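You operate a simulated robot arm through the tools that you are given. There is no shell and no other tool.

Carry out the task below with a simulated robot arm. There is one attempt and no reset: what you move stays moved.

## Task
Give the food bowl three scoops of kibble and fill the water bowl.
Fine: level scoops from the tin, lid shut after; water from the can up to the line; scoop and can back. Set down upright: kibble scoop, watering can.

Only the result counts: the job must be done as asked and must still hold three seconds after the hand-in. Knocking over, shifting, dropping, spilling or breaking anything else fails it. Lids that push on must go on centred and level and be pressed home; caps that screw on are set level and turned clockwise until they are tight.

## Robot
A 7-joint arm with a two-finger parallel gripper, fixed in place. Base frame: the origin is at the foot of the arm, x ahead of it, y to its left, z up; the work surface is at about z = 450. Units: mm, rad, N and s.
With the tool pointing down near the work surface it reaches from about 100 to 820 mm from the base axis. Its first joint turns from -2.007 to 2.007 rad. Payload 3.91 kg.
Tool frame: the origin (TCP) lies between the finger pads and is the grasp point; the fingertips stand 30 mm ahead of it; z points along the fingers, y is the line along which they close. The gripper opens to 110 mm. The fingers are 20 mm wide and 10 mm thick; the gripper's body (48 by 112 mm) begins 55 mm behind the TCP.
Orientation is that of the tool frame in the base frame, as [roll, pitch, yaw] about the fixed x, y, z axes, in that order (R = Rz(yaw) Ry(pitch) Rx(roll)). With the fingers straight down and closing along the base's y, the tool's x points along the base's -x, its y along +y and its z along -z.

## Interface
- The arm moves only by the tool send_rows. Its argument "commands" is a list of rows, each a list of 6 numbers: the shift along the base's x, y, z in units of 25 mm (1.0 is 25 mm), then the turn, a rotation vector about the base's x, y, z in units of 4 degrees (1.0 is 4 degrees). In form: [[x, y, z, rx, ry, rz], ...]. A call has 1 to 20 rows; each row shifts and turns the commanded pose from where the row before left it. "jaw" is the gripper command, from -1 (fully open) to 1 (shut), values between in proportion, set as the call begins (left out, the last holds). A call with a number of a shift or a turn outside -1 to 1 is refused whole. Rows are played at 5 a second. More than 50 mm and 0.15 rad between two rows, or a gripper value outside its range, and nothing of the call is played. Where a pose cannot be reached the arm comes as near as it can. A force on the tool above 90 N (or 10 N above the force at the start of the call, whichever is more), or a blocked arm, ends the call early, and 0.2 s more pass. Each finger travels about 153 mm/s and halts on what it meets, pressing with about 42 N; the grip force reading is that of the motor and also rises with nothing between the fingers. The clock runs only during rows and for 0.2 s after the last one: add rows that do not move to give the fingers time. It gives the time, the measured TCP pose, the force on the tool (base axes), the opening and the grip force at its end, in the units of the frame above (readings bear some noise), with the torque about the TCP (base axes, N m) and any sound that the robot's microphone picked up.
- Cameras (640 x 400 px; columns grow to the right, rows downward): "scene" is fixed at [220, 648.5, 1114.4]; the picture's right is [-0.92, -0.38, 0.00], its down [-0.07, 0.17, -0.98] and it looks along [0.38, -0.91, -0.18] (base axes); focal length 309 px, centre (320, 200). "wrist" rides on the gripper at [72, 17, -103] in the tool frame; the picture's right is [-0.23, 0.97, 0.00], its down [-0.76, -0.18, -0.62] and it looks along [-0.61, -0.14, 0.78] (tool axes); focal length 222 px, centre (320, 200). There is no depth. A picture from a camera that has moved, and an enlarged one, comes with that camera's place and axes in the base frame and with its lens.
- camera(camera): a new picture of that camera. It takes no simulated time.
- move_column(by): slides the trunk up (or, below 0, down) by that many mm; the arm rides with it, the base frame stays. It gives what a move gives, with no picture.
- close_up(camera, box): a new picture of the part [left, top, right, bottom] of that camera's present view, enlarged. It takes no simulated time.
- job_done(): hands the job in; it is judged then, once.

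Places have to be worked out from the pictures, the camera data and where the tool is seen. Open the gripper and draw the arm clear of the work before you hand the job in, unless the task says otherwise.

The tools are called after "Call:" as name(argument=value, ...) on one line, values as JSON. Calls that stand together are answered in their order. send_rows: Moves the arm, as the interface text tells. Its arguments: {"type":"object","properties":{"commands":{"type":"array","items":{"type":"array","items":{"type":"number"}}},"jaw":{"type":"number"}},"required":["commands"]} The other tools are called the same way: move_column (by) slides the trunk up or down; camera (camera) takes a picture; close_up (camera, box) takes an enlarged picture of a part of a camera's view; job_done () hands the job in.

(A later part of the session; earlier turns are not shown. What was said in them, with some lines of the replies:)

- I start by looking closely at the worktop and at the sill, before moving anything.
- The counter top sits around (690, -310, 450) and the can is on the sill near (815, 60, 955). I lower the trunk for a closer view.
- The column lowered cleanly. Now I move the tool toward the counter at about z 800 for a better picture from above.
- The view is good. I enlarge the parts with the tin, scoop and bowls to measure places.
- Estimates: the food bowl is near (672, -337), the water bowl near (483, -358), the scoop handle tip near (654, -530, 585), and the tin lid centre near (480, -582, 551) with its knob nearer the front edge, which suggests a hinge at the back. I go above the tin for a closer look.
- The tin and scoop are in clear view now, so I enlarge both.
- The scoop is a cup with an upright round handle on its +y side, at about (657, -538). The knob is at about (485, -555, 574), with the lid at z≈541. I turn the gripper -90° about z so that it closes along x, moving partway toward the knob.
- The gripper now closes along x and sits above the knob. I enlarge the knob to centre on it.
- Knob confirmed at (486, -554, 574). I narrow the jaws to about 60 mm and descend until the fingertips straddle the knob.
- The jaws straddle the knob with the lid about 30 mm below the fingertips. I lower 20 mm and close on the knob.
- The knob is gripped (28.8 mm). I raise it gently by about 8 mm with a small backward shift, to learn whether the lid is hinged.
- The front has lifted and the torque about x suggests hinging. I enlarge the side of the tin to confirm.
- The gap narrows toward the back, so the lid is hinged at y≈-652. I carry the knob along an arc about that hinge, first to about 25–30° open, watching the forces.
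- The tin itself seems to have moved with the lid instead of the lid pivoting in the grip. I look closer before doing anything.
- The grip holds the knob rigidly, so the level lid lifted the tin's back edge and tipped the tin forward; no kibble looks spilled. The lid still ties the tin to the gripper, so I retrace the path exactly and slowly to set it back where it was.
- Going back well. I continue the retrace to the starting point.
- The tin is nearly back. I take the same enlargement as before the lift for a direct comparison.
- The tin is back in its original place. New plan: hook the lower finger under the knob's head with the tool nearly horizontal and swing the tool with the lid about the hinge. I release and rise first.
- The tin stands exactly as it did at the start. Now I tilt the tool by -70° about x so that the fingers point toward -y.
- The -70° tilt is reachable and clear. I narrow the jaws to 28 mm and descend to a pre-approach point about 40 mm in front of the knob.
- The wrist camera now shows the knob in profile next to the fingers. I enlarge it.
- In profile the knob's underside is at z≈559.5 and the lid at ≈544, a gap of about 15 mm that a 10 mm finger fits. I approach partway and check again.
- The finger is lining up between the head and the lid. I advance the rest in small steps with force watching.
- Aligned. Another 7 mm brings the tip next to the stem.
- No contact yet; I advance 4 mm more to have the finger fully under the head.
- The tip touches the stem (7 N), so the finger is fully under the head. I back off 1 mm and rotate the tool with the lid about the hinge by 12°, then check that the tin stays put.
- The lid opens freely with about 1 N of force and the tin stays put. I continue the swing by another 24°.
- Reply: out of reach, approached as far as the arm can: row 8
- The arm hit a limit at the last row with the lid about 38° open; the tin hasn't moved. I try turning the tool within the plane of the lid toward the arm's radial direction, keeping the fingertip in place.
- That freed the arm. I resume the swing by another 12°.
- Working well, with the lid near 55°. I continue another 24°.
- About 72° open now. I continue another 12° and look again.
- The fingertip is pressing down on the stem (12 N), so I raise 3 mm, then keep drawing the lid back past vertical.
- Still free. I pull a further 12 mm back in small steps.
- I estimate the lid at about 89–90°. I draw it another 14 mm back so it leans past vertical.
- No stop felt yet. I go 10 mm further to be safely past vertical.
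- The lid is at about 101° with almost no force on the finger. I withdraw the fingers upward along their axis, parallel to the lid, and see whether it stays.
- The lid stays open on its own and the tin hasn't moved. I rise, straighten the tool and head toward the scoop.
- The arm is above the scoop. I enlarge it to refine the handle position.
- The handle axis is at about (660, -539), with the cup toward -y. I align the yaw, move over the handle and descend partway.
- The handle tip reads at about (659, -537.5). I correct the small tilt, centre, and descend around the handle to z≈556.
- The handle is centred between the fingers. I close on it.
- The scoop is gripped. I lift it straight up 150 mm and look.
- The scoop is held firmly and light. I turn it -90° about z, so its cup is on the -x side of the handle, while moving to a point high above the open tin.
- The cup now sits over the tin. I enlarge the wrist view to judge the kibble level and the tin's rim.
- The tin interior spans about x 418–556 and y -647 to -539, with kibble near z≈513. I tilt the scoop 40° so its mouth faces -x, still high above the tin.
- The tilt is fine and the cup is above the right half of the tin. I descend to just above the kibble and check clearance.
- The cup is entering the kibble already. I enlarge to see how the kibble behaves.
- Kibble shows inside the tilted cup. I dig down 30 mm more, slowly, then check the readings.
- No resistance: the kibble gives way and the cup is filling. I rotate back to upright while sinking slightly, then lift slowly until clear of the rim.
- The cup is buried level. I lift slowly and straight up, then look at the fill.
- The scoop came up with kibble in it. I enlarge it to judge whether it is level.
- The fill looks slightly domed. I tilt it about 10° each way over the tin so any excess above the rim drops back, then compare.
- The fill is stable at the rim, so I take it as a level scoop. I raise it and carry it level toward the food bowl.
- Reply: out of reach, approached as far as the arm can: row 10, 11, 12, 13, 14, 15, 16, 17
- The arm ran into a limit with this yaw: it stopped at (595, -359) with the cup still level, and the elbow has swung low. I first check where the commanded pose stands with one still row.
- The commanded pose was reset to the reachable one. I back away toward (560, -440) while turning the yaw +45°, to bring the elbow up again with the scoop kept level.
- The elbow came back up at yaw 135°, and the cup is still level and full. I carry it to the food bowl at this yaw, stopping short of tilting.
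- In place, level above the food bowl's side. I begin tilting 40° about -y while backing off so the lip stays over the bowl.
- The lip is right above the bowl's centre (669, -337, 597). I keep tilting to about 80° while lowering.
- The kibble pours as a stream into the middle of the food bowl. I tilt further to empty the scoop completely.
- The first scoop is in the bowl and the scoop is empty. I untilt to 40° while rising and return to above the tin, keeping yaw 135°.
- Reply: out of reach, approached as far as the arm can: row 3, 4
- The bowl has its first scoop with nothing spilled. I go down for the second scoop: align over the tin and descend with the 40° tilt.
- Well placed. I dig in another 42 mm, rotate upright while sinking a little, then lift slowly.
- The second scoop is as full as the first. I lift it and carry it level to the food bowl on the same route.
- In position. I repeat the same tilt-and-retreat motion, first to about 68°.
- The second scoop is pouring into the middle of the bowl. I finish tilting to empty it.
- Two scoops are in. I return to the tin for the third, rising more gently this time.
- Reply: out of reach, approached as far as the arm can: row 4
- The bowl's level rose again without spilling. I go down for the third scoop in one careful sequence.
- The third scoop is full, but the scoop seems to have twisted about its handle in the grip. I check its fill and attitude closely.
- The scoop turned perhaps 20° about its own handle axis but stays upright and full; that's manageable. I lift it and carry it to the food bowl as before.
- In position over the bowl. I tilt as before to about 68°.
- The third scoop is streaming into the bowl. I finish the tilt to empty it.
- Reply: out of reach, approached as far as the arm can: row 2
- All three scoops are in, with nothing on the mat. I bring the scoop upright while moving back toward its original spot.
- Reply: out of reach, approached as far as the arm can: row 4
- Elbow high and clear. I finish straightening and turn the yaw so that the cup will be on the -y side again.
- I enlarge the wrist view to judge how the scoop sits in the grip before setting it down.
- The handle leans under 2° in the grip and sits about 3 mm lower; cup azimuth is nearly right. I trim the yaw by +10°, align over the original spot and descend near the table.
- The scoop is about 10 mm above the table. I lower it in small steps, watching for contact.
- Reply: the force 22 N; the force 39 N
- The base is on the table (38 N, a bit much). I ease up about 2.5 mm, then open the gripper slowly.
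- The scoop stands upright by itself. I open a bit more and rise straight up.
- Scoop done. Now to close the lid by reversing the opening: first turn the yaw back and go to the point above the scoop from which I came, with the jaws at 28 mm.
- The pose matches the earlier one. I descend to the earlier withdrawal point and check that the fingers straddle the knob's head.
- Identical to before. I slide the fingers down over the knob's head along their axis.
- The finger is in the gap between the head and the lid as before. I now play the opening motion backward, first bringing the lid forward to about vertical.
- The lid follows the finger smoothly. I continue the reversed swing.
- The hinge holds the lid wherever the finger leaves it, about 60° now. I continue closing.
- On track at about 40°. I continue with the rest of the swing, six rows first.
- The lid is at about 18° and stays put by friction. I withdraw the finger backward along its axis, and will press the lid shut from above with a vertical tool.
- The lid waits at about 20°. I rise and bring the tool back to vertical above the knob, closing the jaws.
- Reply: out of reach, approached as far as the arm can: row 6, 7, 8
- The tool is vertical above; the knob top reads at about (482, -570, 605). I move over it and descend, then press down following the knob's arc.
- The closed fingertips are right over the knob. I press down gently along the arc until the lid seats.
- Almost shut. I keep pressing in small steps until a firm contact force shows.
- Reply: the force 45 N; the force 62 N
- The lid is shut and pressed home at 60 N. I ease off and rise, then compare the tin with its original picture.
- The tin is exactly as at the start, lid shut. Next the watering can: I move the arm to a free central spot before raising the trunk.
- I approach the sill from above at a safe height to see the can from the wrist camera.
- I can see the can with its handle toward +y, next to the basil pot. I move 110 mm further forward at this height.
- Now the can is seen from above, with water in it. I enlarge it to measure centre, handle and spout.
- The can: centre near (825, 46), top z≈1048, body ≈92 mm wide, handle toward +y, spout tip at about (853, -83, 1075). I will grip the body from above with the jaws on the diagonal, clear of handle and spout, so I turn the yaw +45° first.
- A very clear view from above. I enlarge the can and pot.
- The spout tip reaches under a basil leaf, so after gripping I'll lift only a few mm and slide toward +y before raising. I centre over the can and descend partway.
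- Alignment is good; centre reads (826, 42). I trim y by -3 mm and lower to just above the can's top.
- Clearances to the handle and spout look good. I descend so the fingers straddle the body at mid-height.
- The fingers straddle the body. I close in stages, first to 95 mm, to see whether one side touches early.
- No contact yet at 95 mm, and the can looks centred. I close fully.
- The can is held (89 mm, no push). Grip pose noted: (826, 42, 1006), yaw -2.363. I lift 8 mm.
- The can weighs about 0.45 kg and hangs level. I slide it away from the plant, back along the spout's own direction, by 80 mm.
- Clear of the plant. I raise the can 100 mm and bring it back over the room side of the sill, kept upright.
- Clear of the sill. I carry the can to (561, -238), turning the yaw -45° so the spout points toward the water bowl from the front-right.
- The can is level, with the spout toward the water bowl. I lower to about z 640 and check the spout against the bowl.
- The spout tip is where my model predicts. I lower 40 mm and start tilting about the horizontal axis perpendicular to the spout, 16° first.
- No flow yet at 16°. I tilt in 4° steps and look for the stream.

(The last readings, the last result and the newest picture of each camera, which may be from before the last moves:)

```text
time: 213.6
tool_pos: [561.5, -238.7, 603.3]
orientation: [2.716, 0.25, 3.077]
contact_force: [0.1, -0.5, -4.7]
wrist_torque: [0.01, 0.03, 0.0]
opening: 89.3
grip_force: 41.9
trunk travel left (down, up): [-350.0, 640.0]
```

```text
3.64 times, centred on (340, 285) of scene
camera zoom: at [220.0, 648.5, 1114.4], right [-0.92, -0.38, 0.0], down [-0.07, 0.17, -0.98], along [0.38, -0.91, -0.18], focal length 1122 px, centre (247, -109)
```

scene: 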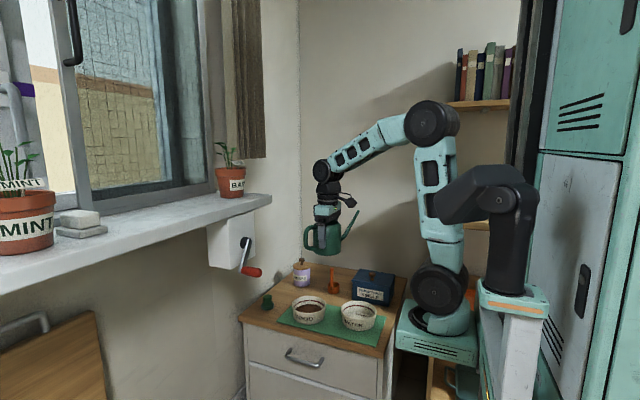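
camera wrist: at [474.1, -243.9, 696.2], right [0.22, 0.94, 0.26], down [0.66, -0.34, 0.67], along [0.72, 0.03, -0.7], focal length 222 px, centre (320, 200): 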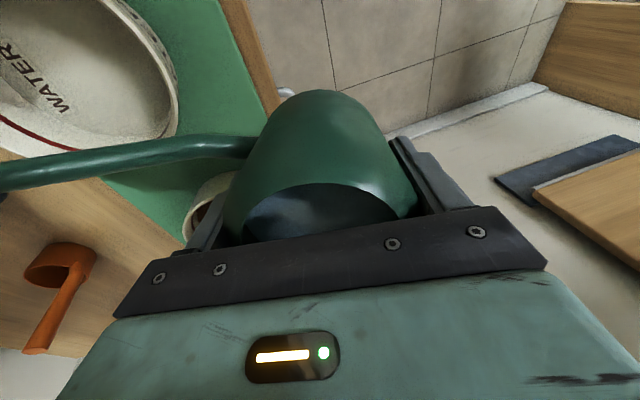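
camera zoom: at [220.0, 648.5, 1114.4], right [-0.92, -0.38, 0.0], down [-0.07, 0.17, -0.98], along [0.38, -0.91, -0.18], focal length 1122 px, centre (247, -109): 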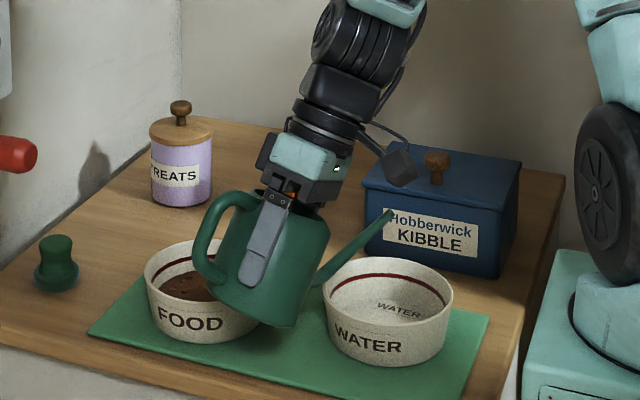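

The tip is right above the bowl's centre. I lower another 22 mm and continue tilting gradually.

Call:
send_rows(commands=[[0, 0, -0.45, 0, 0, 0], [0, 0, -0.45, 0, 0, 0], [0, 0, 0, 0.837, -0.548, 0], [0, 0, 0, 0, 0, 0]])

Call:
close_up(camera="scene", box=[280, 230, 400, 340])

Call:
send_rows(commands=[[0, 0, 0, 0.837, -0.548, 0], [0, 0, 0, 0, 0, 0]])

Call:
close_up(camera="scene", box=[280, 230, 400, 340])

```text
time: 214.6
tool_pos: [560.9, -236.2, 580.8]
orientation: [2.653, 0.287, 3.058]
contact_force: [-0.7, -0.1, -5.4]
wrist_torque: [-0.01, 0.01, -0.03]
opening: 89.4
grip_force: 42.4
trunk travel left (down, up): [-350.0, 640.0]
```

```text
3.64 times, centred on (340, 285) of scene
camera zoom: at [220.0, 648.5, 1114.4], right [-0.92, -0.38, 0.0], down [-0.07, 0.17, -0.98], along [0.38, -0.91, -0.18], focal length 1122 px, centre (247, -109)
```

zoom: 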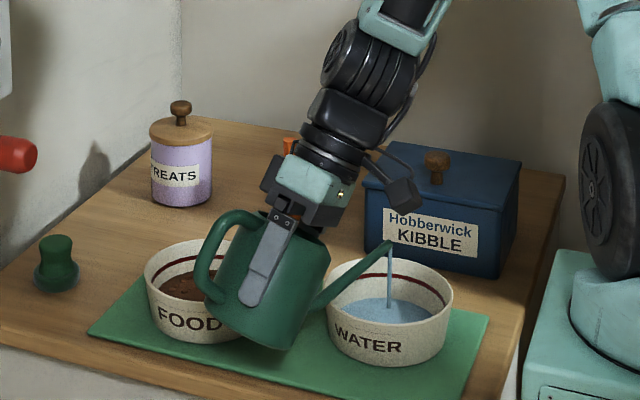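

```text
time: 215.2
tool_pos: [560.9, -237.6, 580.9]
orientation: [2.589, 0.32, 3.039]
contact_force: [-0.6, -0.8, -5.2]
wrist_torque: [-0.01, 0.06, 0.0]
opening: 89.5
grip_force: 42.1
trunk travel left (down, up): [-350.0, 640.0]
```

```text
3.64 times, centred on (340, 285) of scene
camera zoom: at [220.0, 648.5, 1114.4], right [-0.92, -0.38, 0.0], down [-0.07, 0.17, -0.98], along [0.38, -0.91, -0.18], focal length 1122 px, centre (247, -109)
```

zoom: 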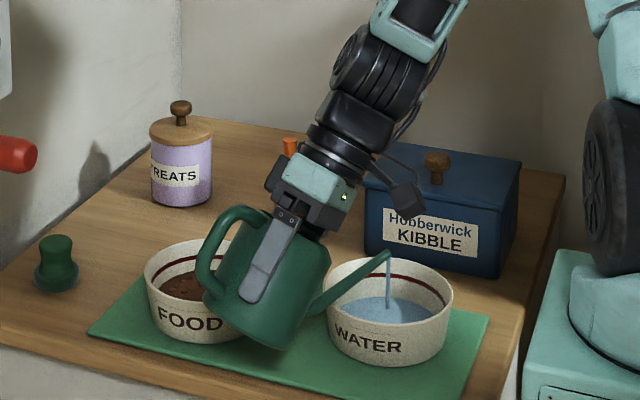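

Water is flowing into the bowl. I enlarge the bowl to follow the level against the line.

Call:
close_up(camera="scene", box=[335, 285, 385, 325])

```text
10.00 times, centred on (360, 305) of scene
camera zoom: at [220.0, 648.5, 1114.4], right [-0.92, -0.38, 0.0], down [-0.07, 0.17, -0.98], along [0.38, -0.91, -0.18], focal length 3086 px, centre (-80, -850)
```

zoom: 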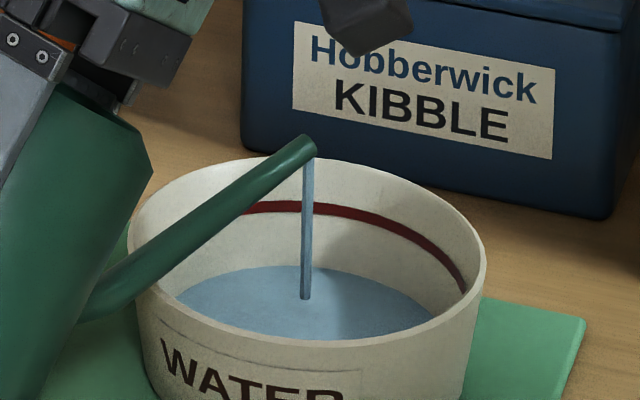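

The level still needs about 20 mm to the line. I hold this tilt for a moment and check the rate.

Call:
send_rows(commands=[[0, 0, 0, 0, 0, 0], [0, 0, 0, 0, 0, 0], [0, 0, 0, 0, 0, 0]])

Call:
close_up(camera="scene", box=[335, 285, 385, 325])

```text
time: 216.0
tool_pos: [562.9, -237.6, 581.0]
orientation: [2.588, 0.318, 3.041]
contact_force: [-0.1, -0.5, -4.5]
wrist_torque: [-0.02, 0.03, 0.02]
opening: 89.3
grip_force: 41.6
trunk travel left (down, up): [-350.0, 640.0]
```

```text
10.00 times, centred on (360, 305) of scene
camera zoom: at [220.0, 648.5, 1114.4], right [-0.92, -0.38, 0.0], down [-0.07, 0.17, -0.98], along [0.38, -0.91, -0.18], focal length 3086 px, centre (-80, -850)
```

zoom: 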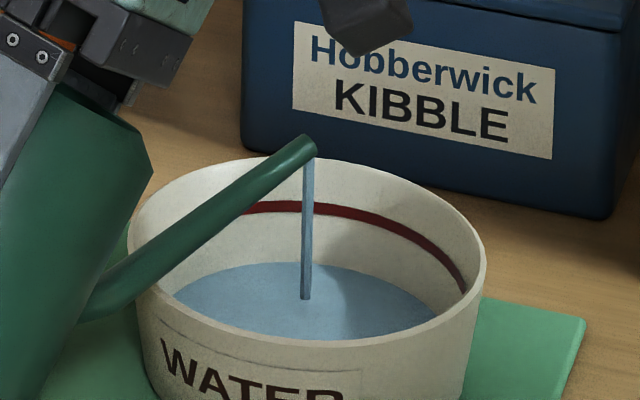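

It rises roughly 1.5–2 mm per second. I hold for 2 s more and check again.

Call:
send_rows(commands=[[0, 0, 0, 0, 0, 0], [0, 0, 0, 0, 0, 0], [0, 0, 0, 0, 0, 0], [0, 0, 0, 0, 0, 0], [0, 0, 0, 0, 0, 0], [0, 0, 0, 0, 0, 0], [0, 0, 0, 0, 0, 0], [0, 0, 0, 0, 0, 0], [0, 0, 0, 0, 0, 0], [0, 0, 0, 0, 0, 0]])

Call:
close_up(camera="scene", box=[335, 285, 385, 325])

```text
time: 218.2
tool_pos: [560.9, -238.4, 580.4]
orientation: [2.589, 0.317, 3.04]
contact_force: [0.8, 0.0, -4.9]
wrist_torque: [-0.02, 0.05, 0.0]
opening: 89.8
grip_force: 42.2
trunk travel left (down, up): [-350.0, 640.0]
```

```text
10.00 times, centred on (360, 305) of scene
camera zoom: at [220.0, 648.5, 1114.4], right [-0.92, -0.38, 0.0], down [-0.07, 0.17, -0.98], along [0.38, -0.91, -0.18], focal length 3086 px, centre (-80, -850)
```

zoom: 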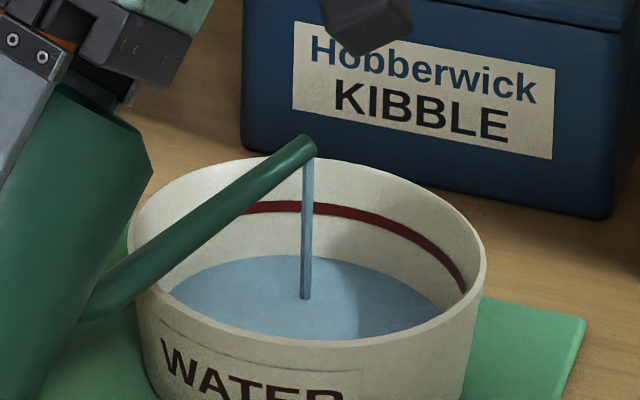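

About 4 px per second, with some 45 px to go. I hold 4 s more.

Call:
send_rows(commands=[[0, 0, 0, 0, 0, 0], [0, 0, 0, 0, 0, 0], [0, 0, 0, 0, 0, 0], [0, 0, 0, 0, 0, 0], [0, 0, 0, 0, 0, 0], [0, 0, 0, 0, 0, 0], [0, 0, 0, 0, 0, 0], [0, 0, 0, 0, 0, 0], [0, 0, 0, 0, 0, 0], [0, 0, 0, 0, 0, 0], [0, 0, 0, 0, 0, 0], [0, 0, 0, 0, 0, 0], [0, 0, 0, 0, 0, 0], [0, 0, 0, 0, 0, 0], [0, 0, 0, 0, 0, 0], [0, 0, 0, 0, 0, 0], [0, 0, 0, 0, 0, 0], [0, 0, 0, 0, 0, 0]])

Call:
close_up(camera="scene", box=[335, 285, 385, 325])

Call:
camera(camera="wrist")

```text
time: 222.0
tool_pos: [561.9, -238.7, 581.1]
orientation: [2.587, 0.317, 3.039]
contact_force: [-0.3, 0.4, -4.9]
wrist_torque: [-0.04, 0.04, -0.03]
opening: 89.7
grip_force: 41.6
trunk travel left (down, up): [-350.0, 640.0]
```

```text
10.00 times, centred on (360, 305) of scene
camera zoom: at [220.0, 648.5, 1114.4], right [-0.92, -0.38, 0.0], down [-0.07, 0.17, -0.98], along [0.38, -0.91, -0.18], focal length 3086 px, centre (-80, -850)
```

zoom: 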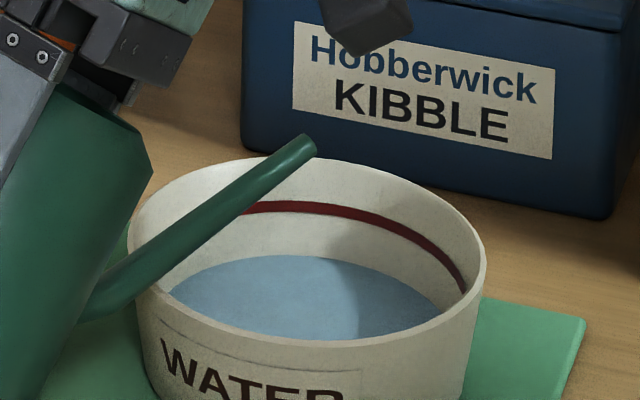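

```text
taken
camera wrist: at [458.6, -268.0, 650.4], right [0.14, 0.82, 0.56], down [0.54, -0.53, 0.65], along [0.83, 0.21, -0.51], focal length 222 px, centre (320, 200)
```

wrist: 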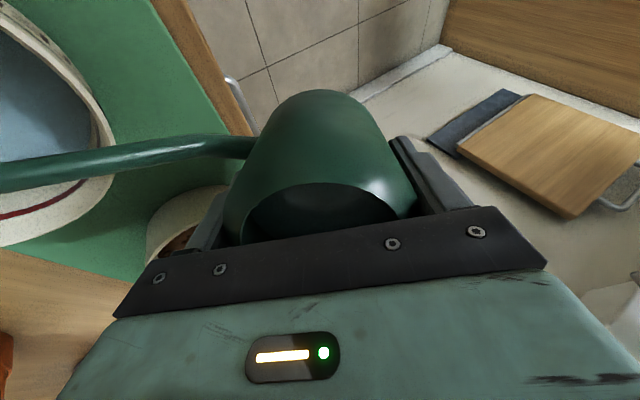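

The flow stopped as the can's level fell to the spout tip. I tilt 4° more and hold.

Call:
send_rows(commands=[[0, 0, 0, 0.418, -0.274, 0], [0, 0, 0, 0.419, -0.274, 0], [0, 0, 0, 0, 0, 0], [0, 0, 0, 0, 0, 0], [0, 0, 0, 0, 0, 0], [0, 0, 0, 0, 0, 0]])

Call:
close_up(camera="scene", box=[335, 285, 385, 325])

```text
time: 223.4
tool_pos: [560.8, -238.3, 581.8]
orientation: [2.524, 0.348, 3.02]
contact_force: [-0.4, -0.7, -5.5]
wrist_torque: [-0.02, -0.01, -0.01]
opening: 89.5
grip_force: 42.1
trunk travel left (down, up): [-350.0, 640.0]
```

```text
10.00 times, centred on (360, 305) of scene
camera zoom: at [220.0, 648.5, 1114.4], right [-0.92, -0.38, 0.0], down [-0.07, 0.17, -0.98], along [0.38, -0.91, -0.18], focal length 3086 px, centre (-80, -850)
```

zoom: 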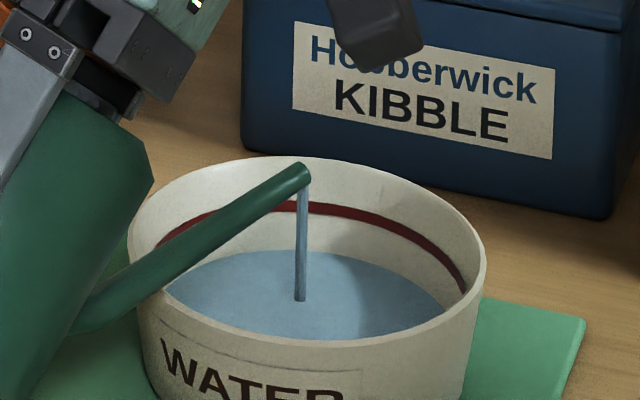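

Flowing again. I hold 2 s and check.

Call:
send_rows(commands=[[0, 0, 0, 0, 0, 0], [0, 0, 0, 0, 0, 0], [0, 0, 0, 0, 0, 0], [0, 0, 0, 0, 0, 0], [0, 0, 0, 0, 0, 0], [0, 0, 0, 0, 0, 0], [0, 0, 0, 0, 0, 0], [0, 0, 0, 0, 0, 0], [0, 0, 0, 0, 0, 0]])

Call:
close_up(camera="scene", box=[335, 285, 385, 325])

```text
time: 225.4
tool_pos: [562.3, -236.8, 581.1]
orientation: [2.523, 0.348, 3.021]
contact_force: [0.2, 0.3, -4.6]
wrist_torque: [-0.03, 0.02, 0.01]
opening: 89.4
grip_force: 41.6
trunk travel left (down, up): [-350.0, 640.0]
```

```text
10.00 times, centred on (360, 305) of scene
camera zoom: at [220.0, 648.5, 1114.4], right [-0.92, -0.38, 0.0], down [-0.07, 0.17, -0.98], along [0.38, -0.91, -0.18], focal length 3086 px, centre (-80, -850)
```

zoom: 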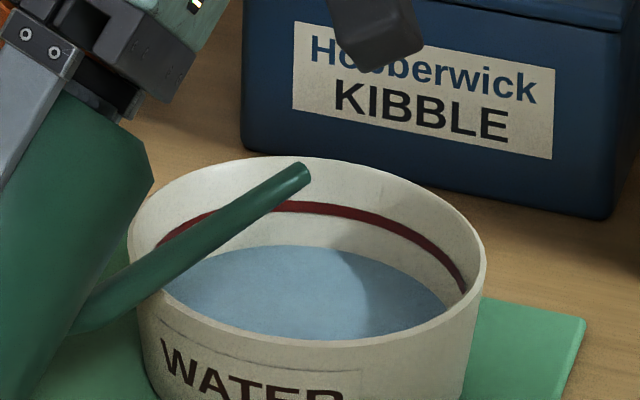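

It stops again at 40°; each 4° adds about 9 px. I raise the can a little for rim clearance, tilt 4° more and wait.

Call:
send_rows(commands=[[0, 0, 0.3, 0.418, -0.274, 0], [0, 0, 0.3, 0.419, -0.274, 0], [0, 0, 0, 0, 0, 0], [0, 0, 0, 0, 0, 0], [0, 0, 0, 0, 0, 0], [0, 0, 0, 0, 0, 0], [0, 0, 0, 0, 0, 0], [0, 0, 0, 0, 0, 0], [0, 0, 0, 0, 0, 0], [0, 0, 0, 0, 0, 0], [0, 0, 0, 0, 0, 0], [0, 0, 0, 0, 0, 0], [0, 0, 0, 0, 0, 0], [0, 0, 0, 0, 0, 0]])

Call:
close_up(camera="scene", box=[335, 285, 385, 325])

```text
time: 228.4
tool_pos: [561.0, -237.8, 596.7]
orientation: [2.455, 0.38, 2.995]
contact_force: [0.2, -0.1, -5.4]
wrist_torque: [-0.05, 0.04, 0.02]
opening: 89.4
grip_force: 41.7
trunk travel left (down, up): [-350.0, 640.0]
```

```text
10.00 times, centred on (360, 305) of scene
camera zoom: at [220.0, 648.5, 1114.4], right [-0.92, -0.38, 0.0], down [-0.07, 0.17, -0.98], along [0.38, -0.91, -0.18], focal length 3086 px, centre (-80, -850)
```

zoom: 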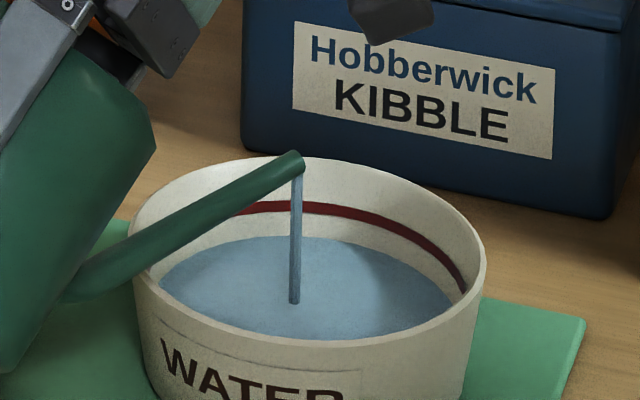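

Still flowing at 44°, level about 30 px below the line. I hold 2 s.

Call:
send_rows(commands=[[0, 0, 0, 0, 0, 0], [0, 0, 0, 0, 0, 0], [0, 0, 0, 0, 0, 0], [0, 0, 0, 0, 0, 0], [0, 0, 0, 0, 0, 0], [0, 0, 0, 0, 0, 0], [0, 0, 0, 0, 0, 0], [0, 0, 0, 0, 0, 0]])

Call:
close_up(camera="scene", box=[335, 285, 385, 325])

```text
time: 230.2
tool_pos: [561.1, -237.3, 596.1]
orientation: [2.457, 0.38, 2.995]
contact_force: [-0.1, 0.0, -4.8]
wrist_torque: [-0.01, 0.01, -0.03]
opening: 89.2
grip_force: 42.5
trunk travel left (down, up): [-350.0, 640.0]
```

```text
10.00 times, centred on (360, 305) of scene
camera zoom: at [220.0, 648.5, 1114.4], right [-0.92, -0.38, 0.0], down [-0.07, 0.17, -0.98], along [0.38, -0.91, -0.18], focal length 3086 px, centre (-80, -850)
```

zoom: 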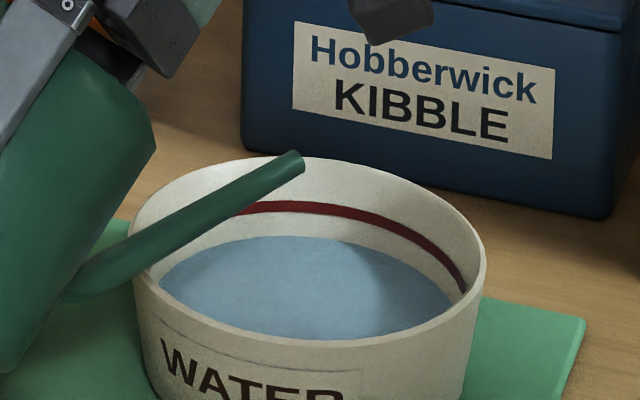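

Stopped at about 237 px. Another 4° and a hold.

Call:
send_rows(commands=[[-0.03, -0.05, 0.15, 0.418, -0.274, 0], [-0.03, -0.05, 0.15, 0.419, -0.274, 0], [0, 0, 0, 0, 0, 0], [0, 0, 0, 0, 0, 0], [0, 0, 0, 0, 0, 0], [0, 0, 0, 0, 0, 0], [0, 0, 0, 0, 0, 0], [0, 0, 0, 0, 0, 0], [0, 0, 0, 0, 0, 0], [0, 0, 0, 0, 0, 0], [0, 0, 0, 0, 0, 0], [0, 0, 0, 0, 0, 0], [0, 0, 0, 0, 0, 0], [0, 0, 0, 0, 0, 0], [0, 0, 0, 0, 0, 0], [0, 0, 0, 0, 0, 0], [0, 0, 0, 0, 0, 0]])

Call:
close_up(camera="scene", box=[335, 285, 385, 325])

```text
time: 233.8
tool_pos: [559.5, -240.7, 604.9]
orientation: [2.387, 0.407, 2.969]
contact_force: [0.7, 0.8, -3.9]
wrist_torque: [-0.05, 0.0, -0.05]
opening: 89.2
grip_force: 42.4
trunk travel left (down, up): [-350.0, 640.0]
```

```text
10.00 times, centred on (360, 305) of scene
camera zoom: at [220.0, 648.5, 1114.4], right [-0.92, -0.38, 0.0], down [-0.07, 0.17, -0.98], along [0.38, -0.91, -0.18], focal length 3086 px, centre (-80, -850)
```

zoom: 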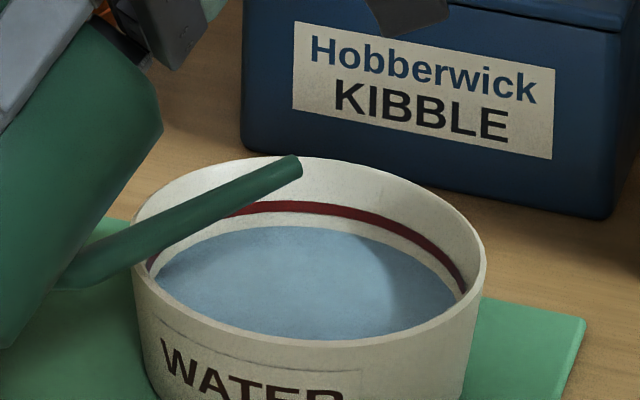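

Level now at 226 px, with the line's band at about 200–213. I tilt another 4° and hold.

Call:
send_rows(commands=[[-0.04, -0.06, 0.15, 0.418, -0.274, 0], [-0.04, -0.06, 0.15, 0.419, -0.274, 0], [0, 0, 0, 0, 0, 0], [0, 0, 0, 0, 0, 0], [0, 0, 0, 0, 0, 0], [0, 0, 0, 0, 0, 0], [0, 0, 0, 0, 0, 0], [0, 0, 0, 0, 0, 0], [0, 0, 0, 0, 0, 0], [0, 0, 0, 0, 0, 0], [0, 0, 0, 0, 0, 0], [0, 0, 0, 0, 0, 0], [0, 0, 0, 0, 0, 0], [0, 0, 0, 0, 0, 0], [0, 0, 0, 0, 0, 0], [0, 0, 0, 0, 0, 0], [0, 0, 0, 0, 0, 0]])

Call:
close_up(camera="scene", box=[335, 285, 385, 325])

```text
time: 237.4
tool_pos: [558.2, -243.0, 611.6]
orientation: [2.316, 0.438, 2.941]
contact_force: [-0.5, 0.5, -4.8]
wrist_torque: [-0.02, 0.0, 0.01]
opening: 89.3
grip_force: 41.8
trunk travel left (down, up): [-350.0, 640.0]
```

```text
10.00 times, centred on (360, 305) of scene
camera zoom: at [220.0, 648.5, 1114.4], right [-0.92, -0.38, 0.0], down [-0.07, 0.17, -0.98], along [0.38, -0.91, -0.18], focal length 3086 px, centre (-80, -850)
```

zoom: 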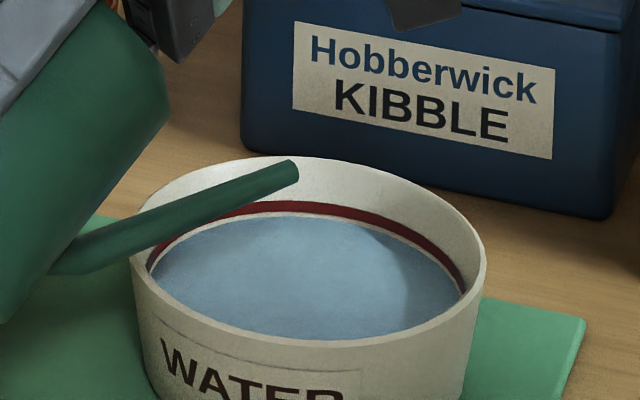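

Only a thin gap remains below the line. I tilt 2.4° more and hold.

Call:
send_rows(commands=[[-0.02, -0.03, 0.1, 0.25, -0.164, 0], [-0.02, -0.03, 0.08, 0.25, -0.164, 0], [0, 0, 0, 0, 0, 0], [0, 0, 0, 0, 0, 0], [0, 0, 0, 0, 0, 0], [0, 0, 0, 0, 0, 0], [0, 0, 0, 0, 0, 0], [0, 0, 0, 0, 0, 0], [0, 0, 0, 0, 0, 0], [0, 0, 0, 0, 0, 0], [0, 0, 0, 0, 0, 0], [0, 0, 0, 0, 0, 0], [0, 0, 0, 0, 0, 0], [0, 0, 0, 0, 0, 0]])

Call:
close_up(camera="scene", box=[340, 290, 380, 320])

```text
time: 240.4
tool_pos: [558.0, -244.8, 615.9]
orientation: [2.272, 0.45, 2.922]
contact_force: [0.4, 0.5, -4.5]
wrist_torque: [-0.03, 0.08, 0.01]
opening: 89.3
grip_force: 41.9
trunk travel left (down, up): [-350.0, 640.0]
```

```text
13.33 times, centred on (360, 305) of scene
camera zoom: at [220.0, 648.5, 1114.4], right [-0.92, -0.38, 0.0], down [-0.07, 0.17, -0.98], along [0.38, -0.91, -0.18], focal length 4114 px, centre (-213, -1200)
```

zoom: 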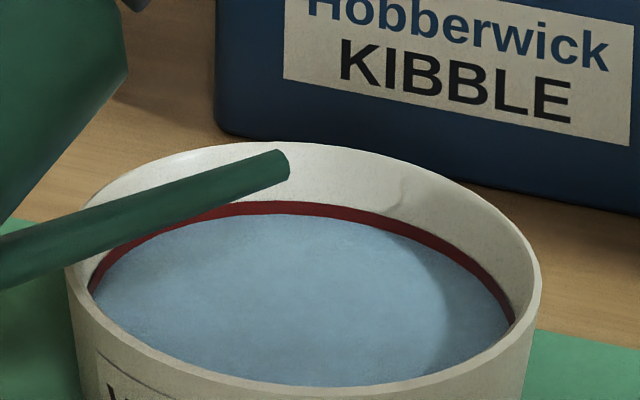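

The water now meets the line all round and the flow has stopped. I tilt the can back upright.

Call:
send_rows(commands=[[0, 0, 0.2, -0.5, 0.328, 0], [0, 0, 0.2, -0.837, 0.548, 0], [0, 0, 0.1, -0.837, 0.548, 0], [0, 0, 0, -0.837, 0.548, 0], [0, 0, 0, -0.837, 0.548, 0], [0, 0, 0, -0.837, 0.548, 0], [0, 0, 0, -0.837, 0.548, 0], [0, 0, 0, -0.837, 0.548, 0], [0, 0, 0, -0.837, 0.548, 0], [0, 0, 0, -0.837, 0.548, 0], [0, 0, 0, -0.837, 0.548, 0], [0, 0, 0, -0.837, 0.548, 0], [0, 0, 0, -0.837, 0.548, 0], [0, 0, 0, -0.837, 0.548, 0], [0, 0, 0, 0, 0, 0]])

Call:
close_up(camera="scene", box=[270, 200, 410, 340])

Call:
close_up(camera="scene", box=[335, 285, 385, 325])

```text
time: 243.6
tool_pos: [557.0, -244.5, 627.1]
orientation: [3.141, -0.003, 3.13]
contact_force: [0.1, -0.3, -4.0]
wrist_torque: [-0.01, 0.06, -0.03]
opening: 88.9
grip_force: 41.6
trunk travel left (down, up): [-350.0, 640.0]
```

```text
2.86 times, centred on (340, 270) of scene
camera zoom: at [220.0, 648.5, 1114.4], right [-0.92, -0.38, 0.0], down [-0.07, 0.17, -0.98], along [0.38, -0.91, -0.18], focal length 882 px, centre (263, 0)
```

zoom: 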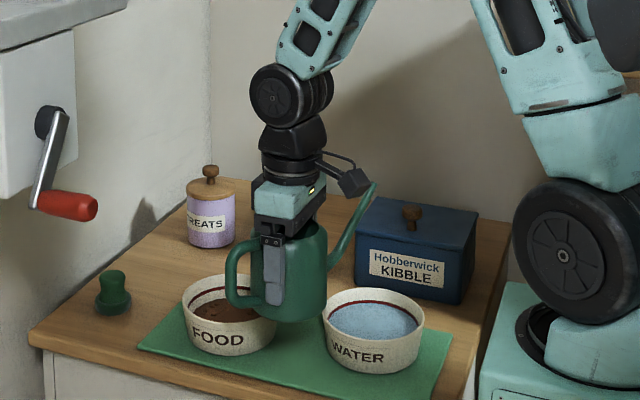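

```text
10.00 times, centred on (360, 305) of scene
camera zoom: at [220.0, 648.5, 1114.4], right [-0.92, -0.38, 0.0], down [-0.07, 0.17, -0.98], along [0.38, -0.91, -0.18], focal length 3086 px, centre (-80, -850)
```

zoom: 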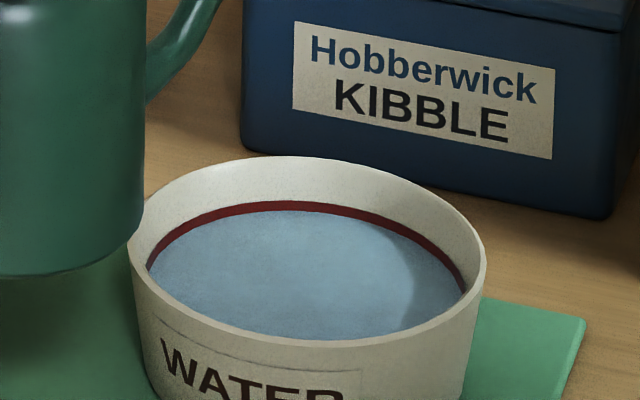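

The water is right at the line. Now I take the can back: rise, raise the trunk, then retrace the path to the sill.

Call:
send_rows(commands=[[0, 0, 0.5, 0, 0, 0], [0, 0, 1, 0, 0, 0], [0, 0, 1, 0, 0, 0], [0, 0, 1, 0, 0, 0], [0, 0, 1, 0, 0, 0], [0, 0, 1, 0, 0, 0], [0, 0, 1, 0, 0, 0], [0, 0, 1, 0, 0, 0], [0, 0, 0.4, 0, 0, 0], [0, 0, 0, 0, 0, 0]])

Call:
move_column(by=300)

Call:
send_rows(commands=[[0, 0.2, 0, 0, 0, 0], [0.15, 0.8, 0, 0, 0, 0.8], [0.15, 0.8, 0, 0, 0, 1], [0.15, 0.8, 0, 0, 0, 1], [0.15, 0.8, 0, 0, 0, 1], [0.15, 0.8, 0, 0, 0, 1], [0.15, 0.8, 0, 0, 0, 1], [0.15, 0.8, 0, 0, 0, 1], [0.15, 0.8, 0, 0, 0, 1], [0.15, 0.8, 0, 0, 0, 1], [0.15, 0.8, 0, 0, 0, 1], [0.15, 0.8, 0, 0, 0, 1], [0.1, 0.7, 0, 0, 0, 0.5], [0, 0, 0, 0, 0, 0]])

Call:
camera(camera="scene")

```text
time: 245.8
tool_pos: [556.7, -244.5, 826.4]
orientation: [3.138, -0.003, 3.131]
contact_force: [-0.7, 0.3, -5.3]
wrist_torque: [0.04, 0.01, 0.01]
opening: 89.6
grip_force: 41.5
trunk travel left (down, up): [-350.0, 640.0]
```

```text
time: 248.8
tool_pos: [556.2, -243.5, 1125.0]
orientation: [3.139, -0.002, 3.133]
contact_force: [-0.7, 0.0, -4.8]
wrist_torque: [-0.03, 0.04, 0.01]
opening: 89.4
grip_force: 42.3
trunk travel left (down, up): [-650.0, 340.0]
```

```text
time: 251.8
tool_pos: [602.4, -1.2, 1125.6]
orientation: [3.138, -0.004, -2.363]
contact_force: [0.7, 0.3, -4.5]
wrist_torque: [-0.04, 0.0, -0.01]
opening: 89.4
grip_force: 41.7
trunk travel left (down, up): [-650.0, 340.0]
```

```text
taken
```

scene: 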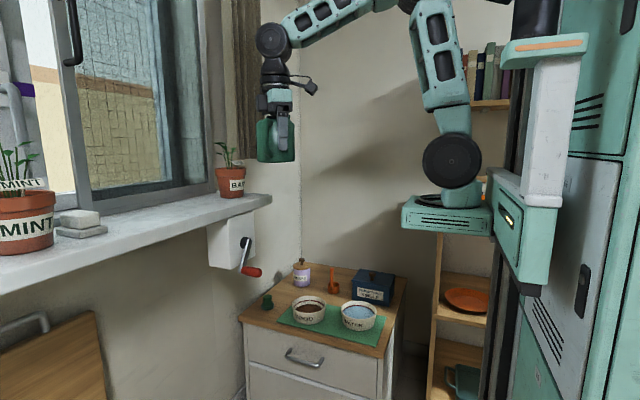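

Back at the earlier waypoint with yaw -2.363. I retrace over the sill to (809, 122), stopping 40 mm above the sliding height.

Call:
send_rows(commands=[[0.4, 0.5, 0, 0, 0, 0], [0.8, 0.8, 0, 0, 0, 0], [0.8, 0.8, 0, 0, 0, 0], [0.8, 0.8, 0, 0, 0, 0], [0.8, 0.8, 0, 0, 0, 0], [0.8, 0.6, 0, 0, 0, 0], [0.8, 0.4, 0, 0, 0, 0], [0.8, 0.2, 0, 0, 0, 0], [0.8, 0, 0, 0, 0, 0], [0.8, 0, 0, 0, 0, 0], [0.5, 0, -0.4, 0, 0, 0], [0.1, 0, -0.8, 0, 0, 0], [0, 0, -1, 0, 0, 0], [0, 0, -0.6, 0, 0, 0], [0, 0, 0, 0, 0, 0]])

Call:
close_up(camera="scene", box=[105, 90, 255, 240])

```text
time: 255.0
tool_pos: [806.1, 121.6, 1054.3]
orientation: [3.137, -0.004, -2.363]
contact_force: [-0.2, 0.7, -3.6]
wrist_torque: [0.0, 0.01, 0.0]
opening: 89.3
grip_force: 42.0
trunk travel left (down, up): [-650.0, 340.0]
```

```text
2.67 times, centred on (180, 165) of scene
camera zoom: at [220.0, 648.5, 1114.4], right [-0.92, -0.38, 0.0], down [-0.07, 0.17, -0.98], along [0.38, -0.91, -0.18], focal length 823 px, centre (693, 293)
```

zoom: 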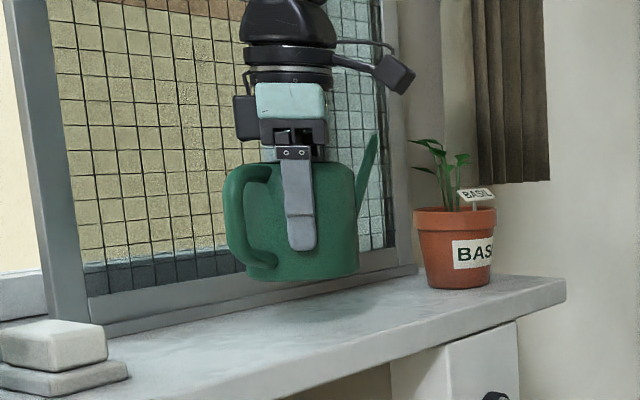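

The can sits in the grip as before. I lower to the sliding height, 8 mm above the sill.

Call:
send_rows(commands=[[0.1, 0.02, -0.5, 0, 0, 0], [0, 0, -0.6, 0, 0, 0], [0, 0, -0.4, 0, 0, 0], [0, 0, -0.08, 0, 0, 0], [0, 0, 0, 0, 0, 0]])

Call:
close_up(camera="scene", box=[105, 90, 255, 240])

```text
time: 256.2
tool_pos: [808.6, 121.7, 1015.7]
orientation: [3.136, -0.005, -2.363]
contact_force: [0.2, 0.2, -4.0]
wrist_torque: [-0.06, 0.02, 0.0]
opening: 89.5
grip_force: 41.8
trunk travel left (down, up): [-650.0, 340.0]
```

```text
2.67 times, centred on (180, 165) of scene
camera zoom: at [220.0, 648.5, 1114.4], right [-0.92, -0.38, 0.0], down [-0.07, 0.17, -0.98], along [0.38, -0.91, -0.18], focal length 823 px, centre (693, 293)
```

zoom: 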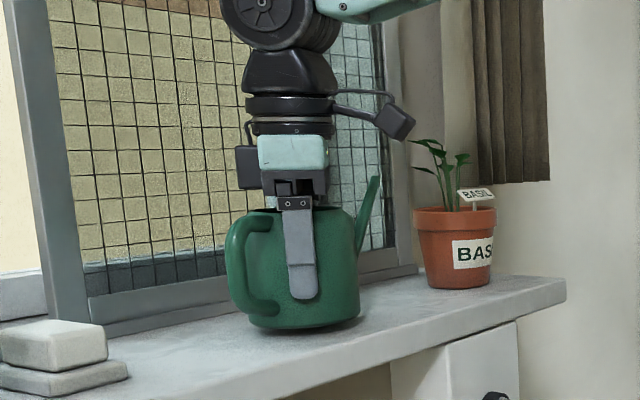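

I slide it back along the spout direction to its original place.

Call:
send_rows(commands=[[0.14, -0.7, 0, 0, 0, 0], [0.14, -0.7, 0, 0, 0, 0], [0.14, -0.7, 0, 0, 0, 0], [0.14, -0.7, 0, 0, 0, 0], [0.1, -0.38, 0, 0, 0, 0], [0, 0, 0, 0, 0, 0]])

Call:
close_up(camera="scene", box=[155, 110, 255, 215])

Call:
camera(camera="wrist")

```text
time: 257.6
tool_pos: [825.0, 41.6, 1016.1]
orientation: [3.139, -0.002, -2.363]
contact_force: [0.6, -0.1, -5.6]
wrist_torque: [0.03, 0.03, 0.01]
opening: 89.1
grip_force: 42.0
trunk travel left (down, up): [-650.0, 340.0]
```

```text
3.81 times, centred on (205, 162) of scene
camera zoom: at [220.0, 648.5, 1114.4], right [-0.92, -0.38, 0.0], down [-0.07, 0.17, -0.98], along [0.38, -0.91, -0.18], focal length 1176 px, centre (758, 343)
```

zoom: 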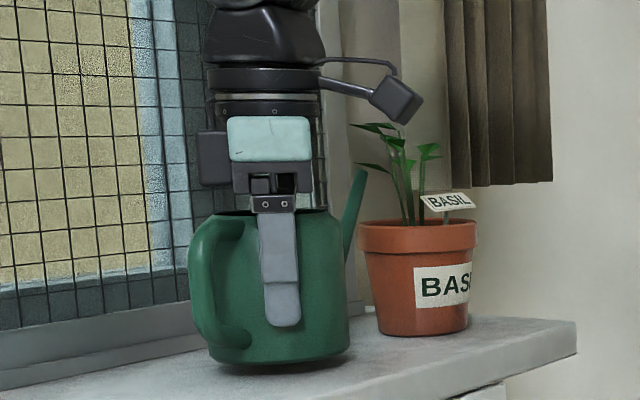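

```text
taken
camera wrist: at [761.9, 2.5, 1119.2], right [-0.52, 0.85, 0.0], down [0.67, 0.41, 0.62], along [0.53, 0.33, -0.78], focal length 222 px, centre (320, 200)
```

wrist: 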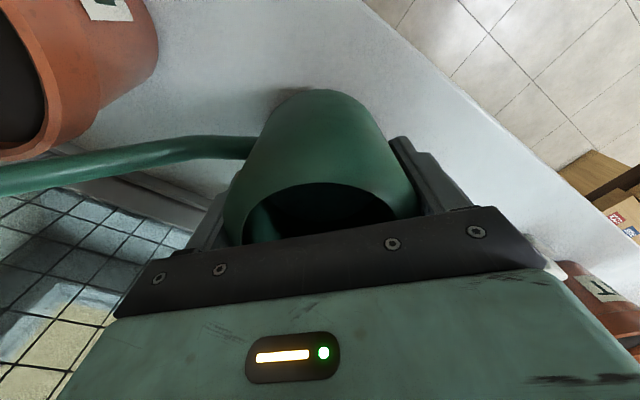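

It is about 1.5–2 mm short in x. I correct that and lower onto the sill in small steps, watching the force.

Call:
send_rows(commands=[[0.07, 0.02, -0.1, 0, 0, 0], [0, 0, -0.1, 0, 0, 0], [0, 0, -0.08, 0, 0, 0], [0, 0, 0, 0, 0, 0]])

Call:
close_up(camera="scene", box=[155, 110, 255, 215])

```text
time: 258.6
tool_pos: [827.1, 41.7, 1008.3]
orientation: [3.138, -0.004, -2.361]
contact_force: [0.0, 0.9, -4.2]
wrist_torque: [-0.02, -0.03, 0.0]
opening: 89.4
grip_force: 42.0
trunk travel left (down, up): [-650.0, 340.0]
```

```text
3.81 times, centred on (205, 162) of scene
camera zoom: at [220.0, 648.5, 1114.4], right [-0.92, -0.38, 0.0], down [-0.07, 0.17, -0.98], along [0.38, -0.91, -0.18], focal length 1176 px, centre (758, 343)
```

zoom: 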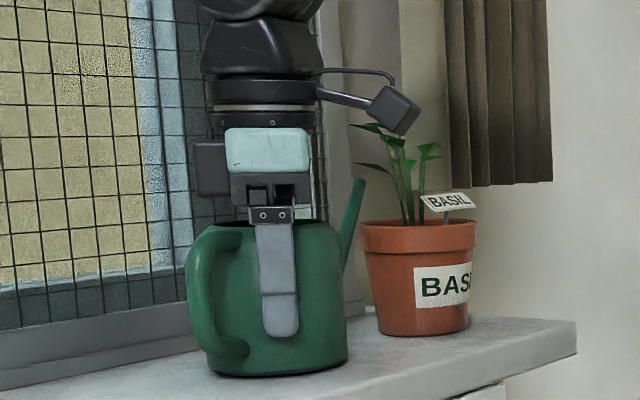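

Not yet touching. I lower a millimetre at a time.

Call:
send_rows(commands=[[0, 0, -0.05, 0, 0, 0], [0, 0, 0, 0, 0, 0]])

Call:
send_rows(commands=[[0, 0, -0.05, 0, 0, 0], [0, 0, 0, 0, 0, 0]])

```text
time: 259.2
tool_pos: [825.8, 42.4, 1008.0]
orientation: [3.137, -0.002, -2.364]
contact_force: [-0.3, 0.3, -4.4]
wrist_torque: [-0.02, 0.05, -0.02]
opening: 89.4
grip_force: 41.7
trunk travel left (down, up): [-650.0, 340.0]
```

```text
time: 259.8
tool_pos: [827.7, 41.4, 1005.3]
orientation: [3.138, -0.005, -2.363]
contact_force: [-0.2, 0.8, -2.7]
wrist_torque: [0.0, -0.04, 0.02]
opening: 89.1
grip_force: 41.9
trunk travel left (down, up): [-650.0, 340.0]
```

The weight is starting to transfer to the sill. One more small step, then I check.

Call:
send_rows(commands=[[0, 0, -0.04, 0, 0, 0], [0, 0, 0, 0, 0, 0]])

Call:
close_up(camera="scene", box=[155, 110, 255, 215])

```text
time: 260.4
tool_pos: [827.2, 43.1, 1006.9]
orientation: [3.141, -0.002, -2.363]
contact_force: [-0.8, -1.1, 5.6]
wrist_torque: [-0.19, -0.37, -0.05]
opening: 89.4
grip_force: 42.2
trunk travel left (down, up): [-650.0, 340.0]
```

```text
3.81 times, centred on (205, 162) of scene
camera zoom: at [220.0, 648.5, 1114.4], right [-0.92, -0.38, 0.0], down [-0.07, 0.17, -0.98], along [0.38, -0.91, -0.18], focal length 1176 px, centre (758, 343)
```

zoom: 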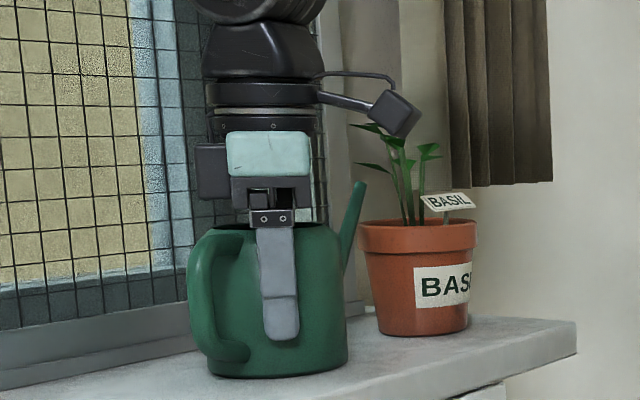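

The can rests on the sill with about 5 N of press. I open the jaws gently, then fully.

Call:
send_rows(commands=[[0, 0, 0, 0, 0, 0], [0, 0, 0, 0, 0, 0]], jaw=-0.7)

Call:
send_rows(commands=[[0, 0, 0, 0, 0, 0], [0, 0, 0, 0, 0, 0]], jaw=-1)

Call:
close_up(camera="scene", box=[155, 110, 255, 215])

Call:
close_up(camera="wrist", box=[150, 40, 490, 250])

```text
time: 261.0
tool_pos: [827.2, 41.7, 1006.6]
orientation: [3.138, -0.005, -2.363]
contact_force: [0.0, -0.5, 0.3]
wrist_torque: [0.02, 0.0, -0.02]
opening: 93.7
grip_force: 0.1
trunk travel left (down, up): [-650.0, 340.0]
```

```text
time: 261.6
tool_pos: [826.9, 43.0, 1005.5]
orientation: [3.139, -0.004, -2.362]
contact_force: [0.9, 0.5, 0.1]
wrist_torque: [0.03, -0.02, 0.04]
opening: 110.0
grip_force: 0.1
trunk travel left (down, up): [-650.0, 340.0]
```

```text
3.81 times, centred on (205, 162) of scene
camera zoom: at [220.0, 648.5, 1114.4], right [-0.92, -0.38, 0.0], down [-0.07, 0.17, -0.98], along [0.38, -0.91, -0.18], focal length 1176 px, centre (758, 343)
```

zoom: 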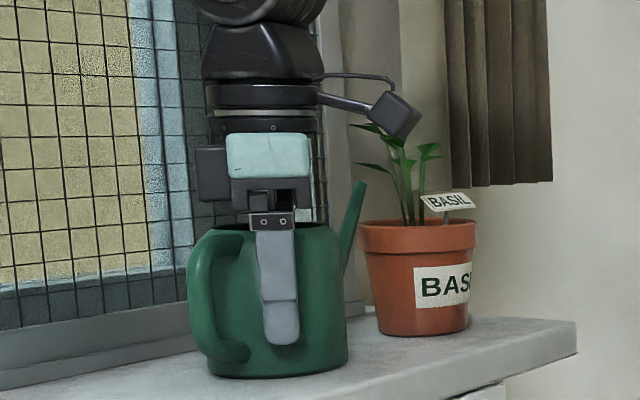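

```text
1.88 times, centred on (320, 145) of wrist
camera zoom: at [763.5, 2.9, 1109.0], right [-0.52, 0.85, 0.0], down [0.67, 0.41, 0.62], along [0.53, 0.33, -0.78], focal length 418 px, centre (320, 304)
```

zoom: 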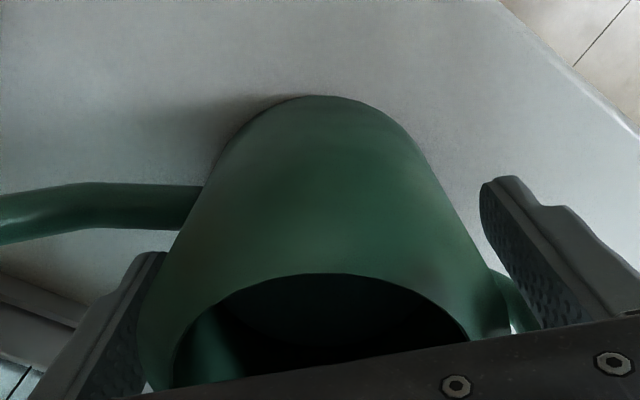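

The can stands exactly as it did before. I rise straight up, clear of everything, then draw the arm back.

Call:
send_rows(commands=[[0, 0, 0.3, 0, 0, 0], [0, 0, 0.6, 0, 0, 0], [0, 0, 0.8, 0, 0, 0], [0, 0, 1, 0, 0, 0], [0, 0, 1, 0, 0, 0], [0, 0, 1, 0, 0, 0], [0, 0, 1, 0, 0, 0], [0, 0, 1, 0, 0, 0], [0, 0, 1, 0, 0, 0], [-0.5, 0, 0, 0, 0, 0], [-1, 0, 0, 0, 0, 0], [-1, 0, 0, 0, 0, 0], [-1, 0, 0, 0, 0, 0], [-1, 0, 0, 0, 0, 0], [-1, 0, 0, 0, 0, 0], [-1, -0.3, 0, 0, 0, 0], [-1, -0.6, 0, 0, 0, 0], [-1, -1, 0, 0, 0, 0], [-1, -1, 0, 0, 0, 0], [0, 0, 0, 0, 0, 0]])

Call:
camera(camera="scene")

Call:
close_up(camera="scene", box=[140, 130, 290, 290])

Call:
close_up(camera="scene", box=[230, 240, 420, 360])

```text
time: 265.8
tool_pos: [588.7, -30.4, 1197.5]
orientation: [3.139, -0.005, -2.362]
contact_force: [-0.3, -0.2, 0.1]
wrist_torque: [-0.01, 0.0, 0.02]
opening: 109.9
grip_force: 0.0
trunk travel left (down, up): [-650.0, 340.0]
```

```text
taken
```

scene: 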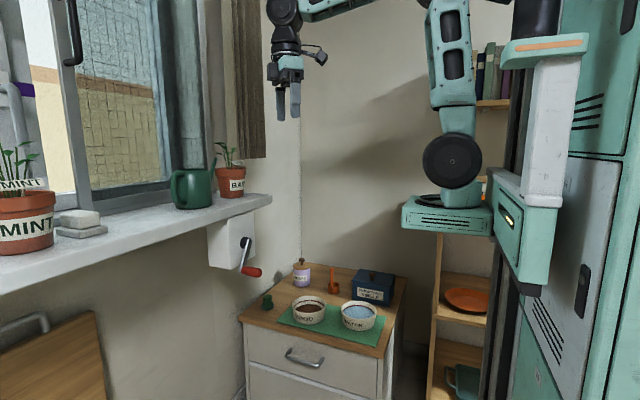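

```text
2.50 times, centred on (215, 210) of scene
camera zoom: at [220.0, 648.5, 1114.4], right [-0.92, -0.38, 0.0], down [-0.07, 0.17, -0.98], along [0.38, -0.91, -0.18], focal length 772 px, centre (582, 175)
```

zoom: 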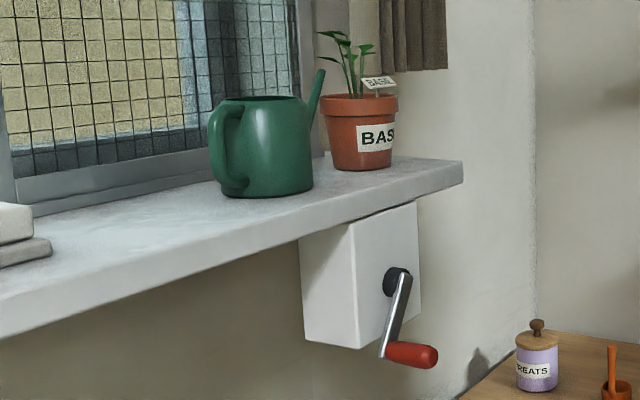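

```text
3.33 times, centred on (325, 300) of scene
camera zoom: at [220.0, 648.5, 1114.4], right [-0.92, -0.38, 0.0], down [-0.07, 0.17, -0.98], along [0.38, -0.91, -0.18], focal length 1029 px, centre (303, -133)
```

zoom: 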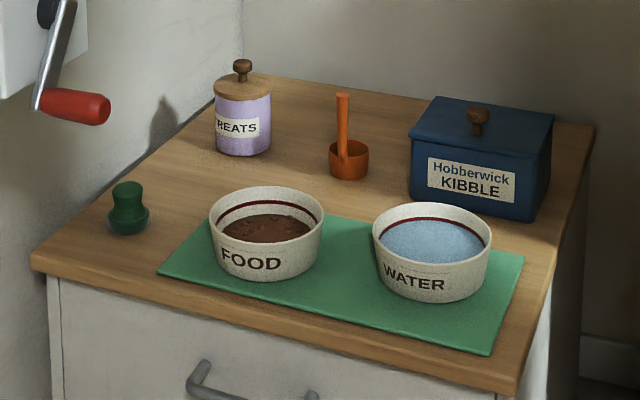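

Everything matches the starting layout. One last look at the water line and the lid before handing in.

Call:
close_up(camera="scene", box=[335, 260, 405, 325])

Call:
camera(camera="wrist")

```text
6.15 times, centred on (370, 292) of scene
camera zoom: at [220.0, 648.5, 1114.4], right [-0.92, -0.38, 0.0], down [-0.07, 0.17, -0.98], along [0.38, -0.91, -0.18], focal length 1899 px, centre (12, -369)
```

zoom: 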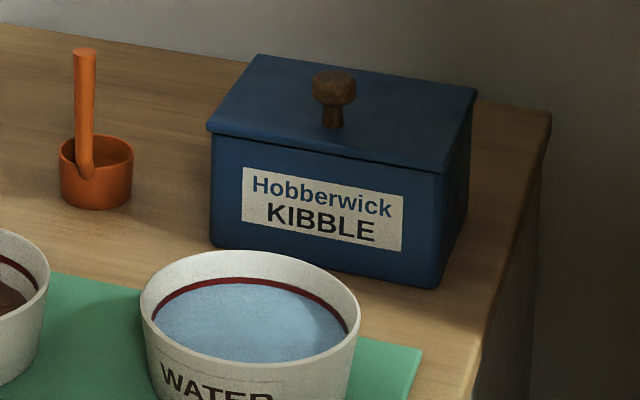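

```text
taken
camera wrist: at [525.2, -70.6, 1301.4], right [-0.52, 0.85, 0.0], down [0.67, 0.41, 0.62], along [0.53, 0.33, -0.78], focal length 222 px, centre (320, 200)
```

wrist: 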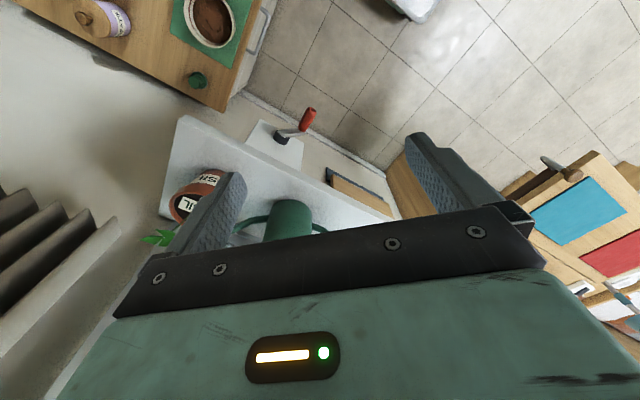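

The food bowl has three scoops, the water is at the line and the lid is shut. The scoop and can stand upright in their places, and the gripper is open and clear. I hand the job in.

Call:
job_done()

```text
The job is handed in.
```

I gave the food bowl three scoops of kibble, filled the water bowl to the line, and handed the job in. The judge's result has not come back yet.

- **Food bowl:** all three scoops poured into the middle of the bowl, and I saw nothing spilled. Each scoop looked full to about the rim with a slight dome. Tilting the first one 10° each way dropped nothing back, so I took that as level.
- **Tin:** my first try at opening the lid tipped the tin forward about 25°. I set it back in the same position and saw no kibble spill. The lid is now shut and pressed home at about 60 N.
- **Scoop:** back upright at its original spot. It twisted in the grip during the third scoop, so I corrected the turn before setting it down.
- **Water bowl:** the level sits just inside the bottom edge of the line, about 1 mm below its middle.
- **Watering can:** back upright on the sill within a few millimetres of where it was. I slid it clear of the basil leaves both ways rather than lifting through them.

The gripper is open and clear of the work, and nothing else looked moved in the final pictures.
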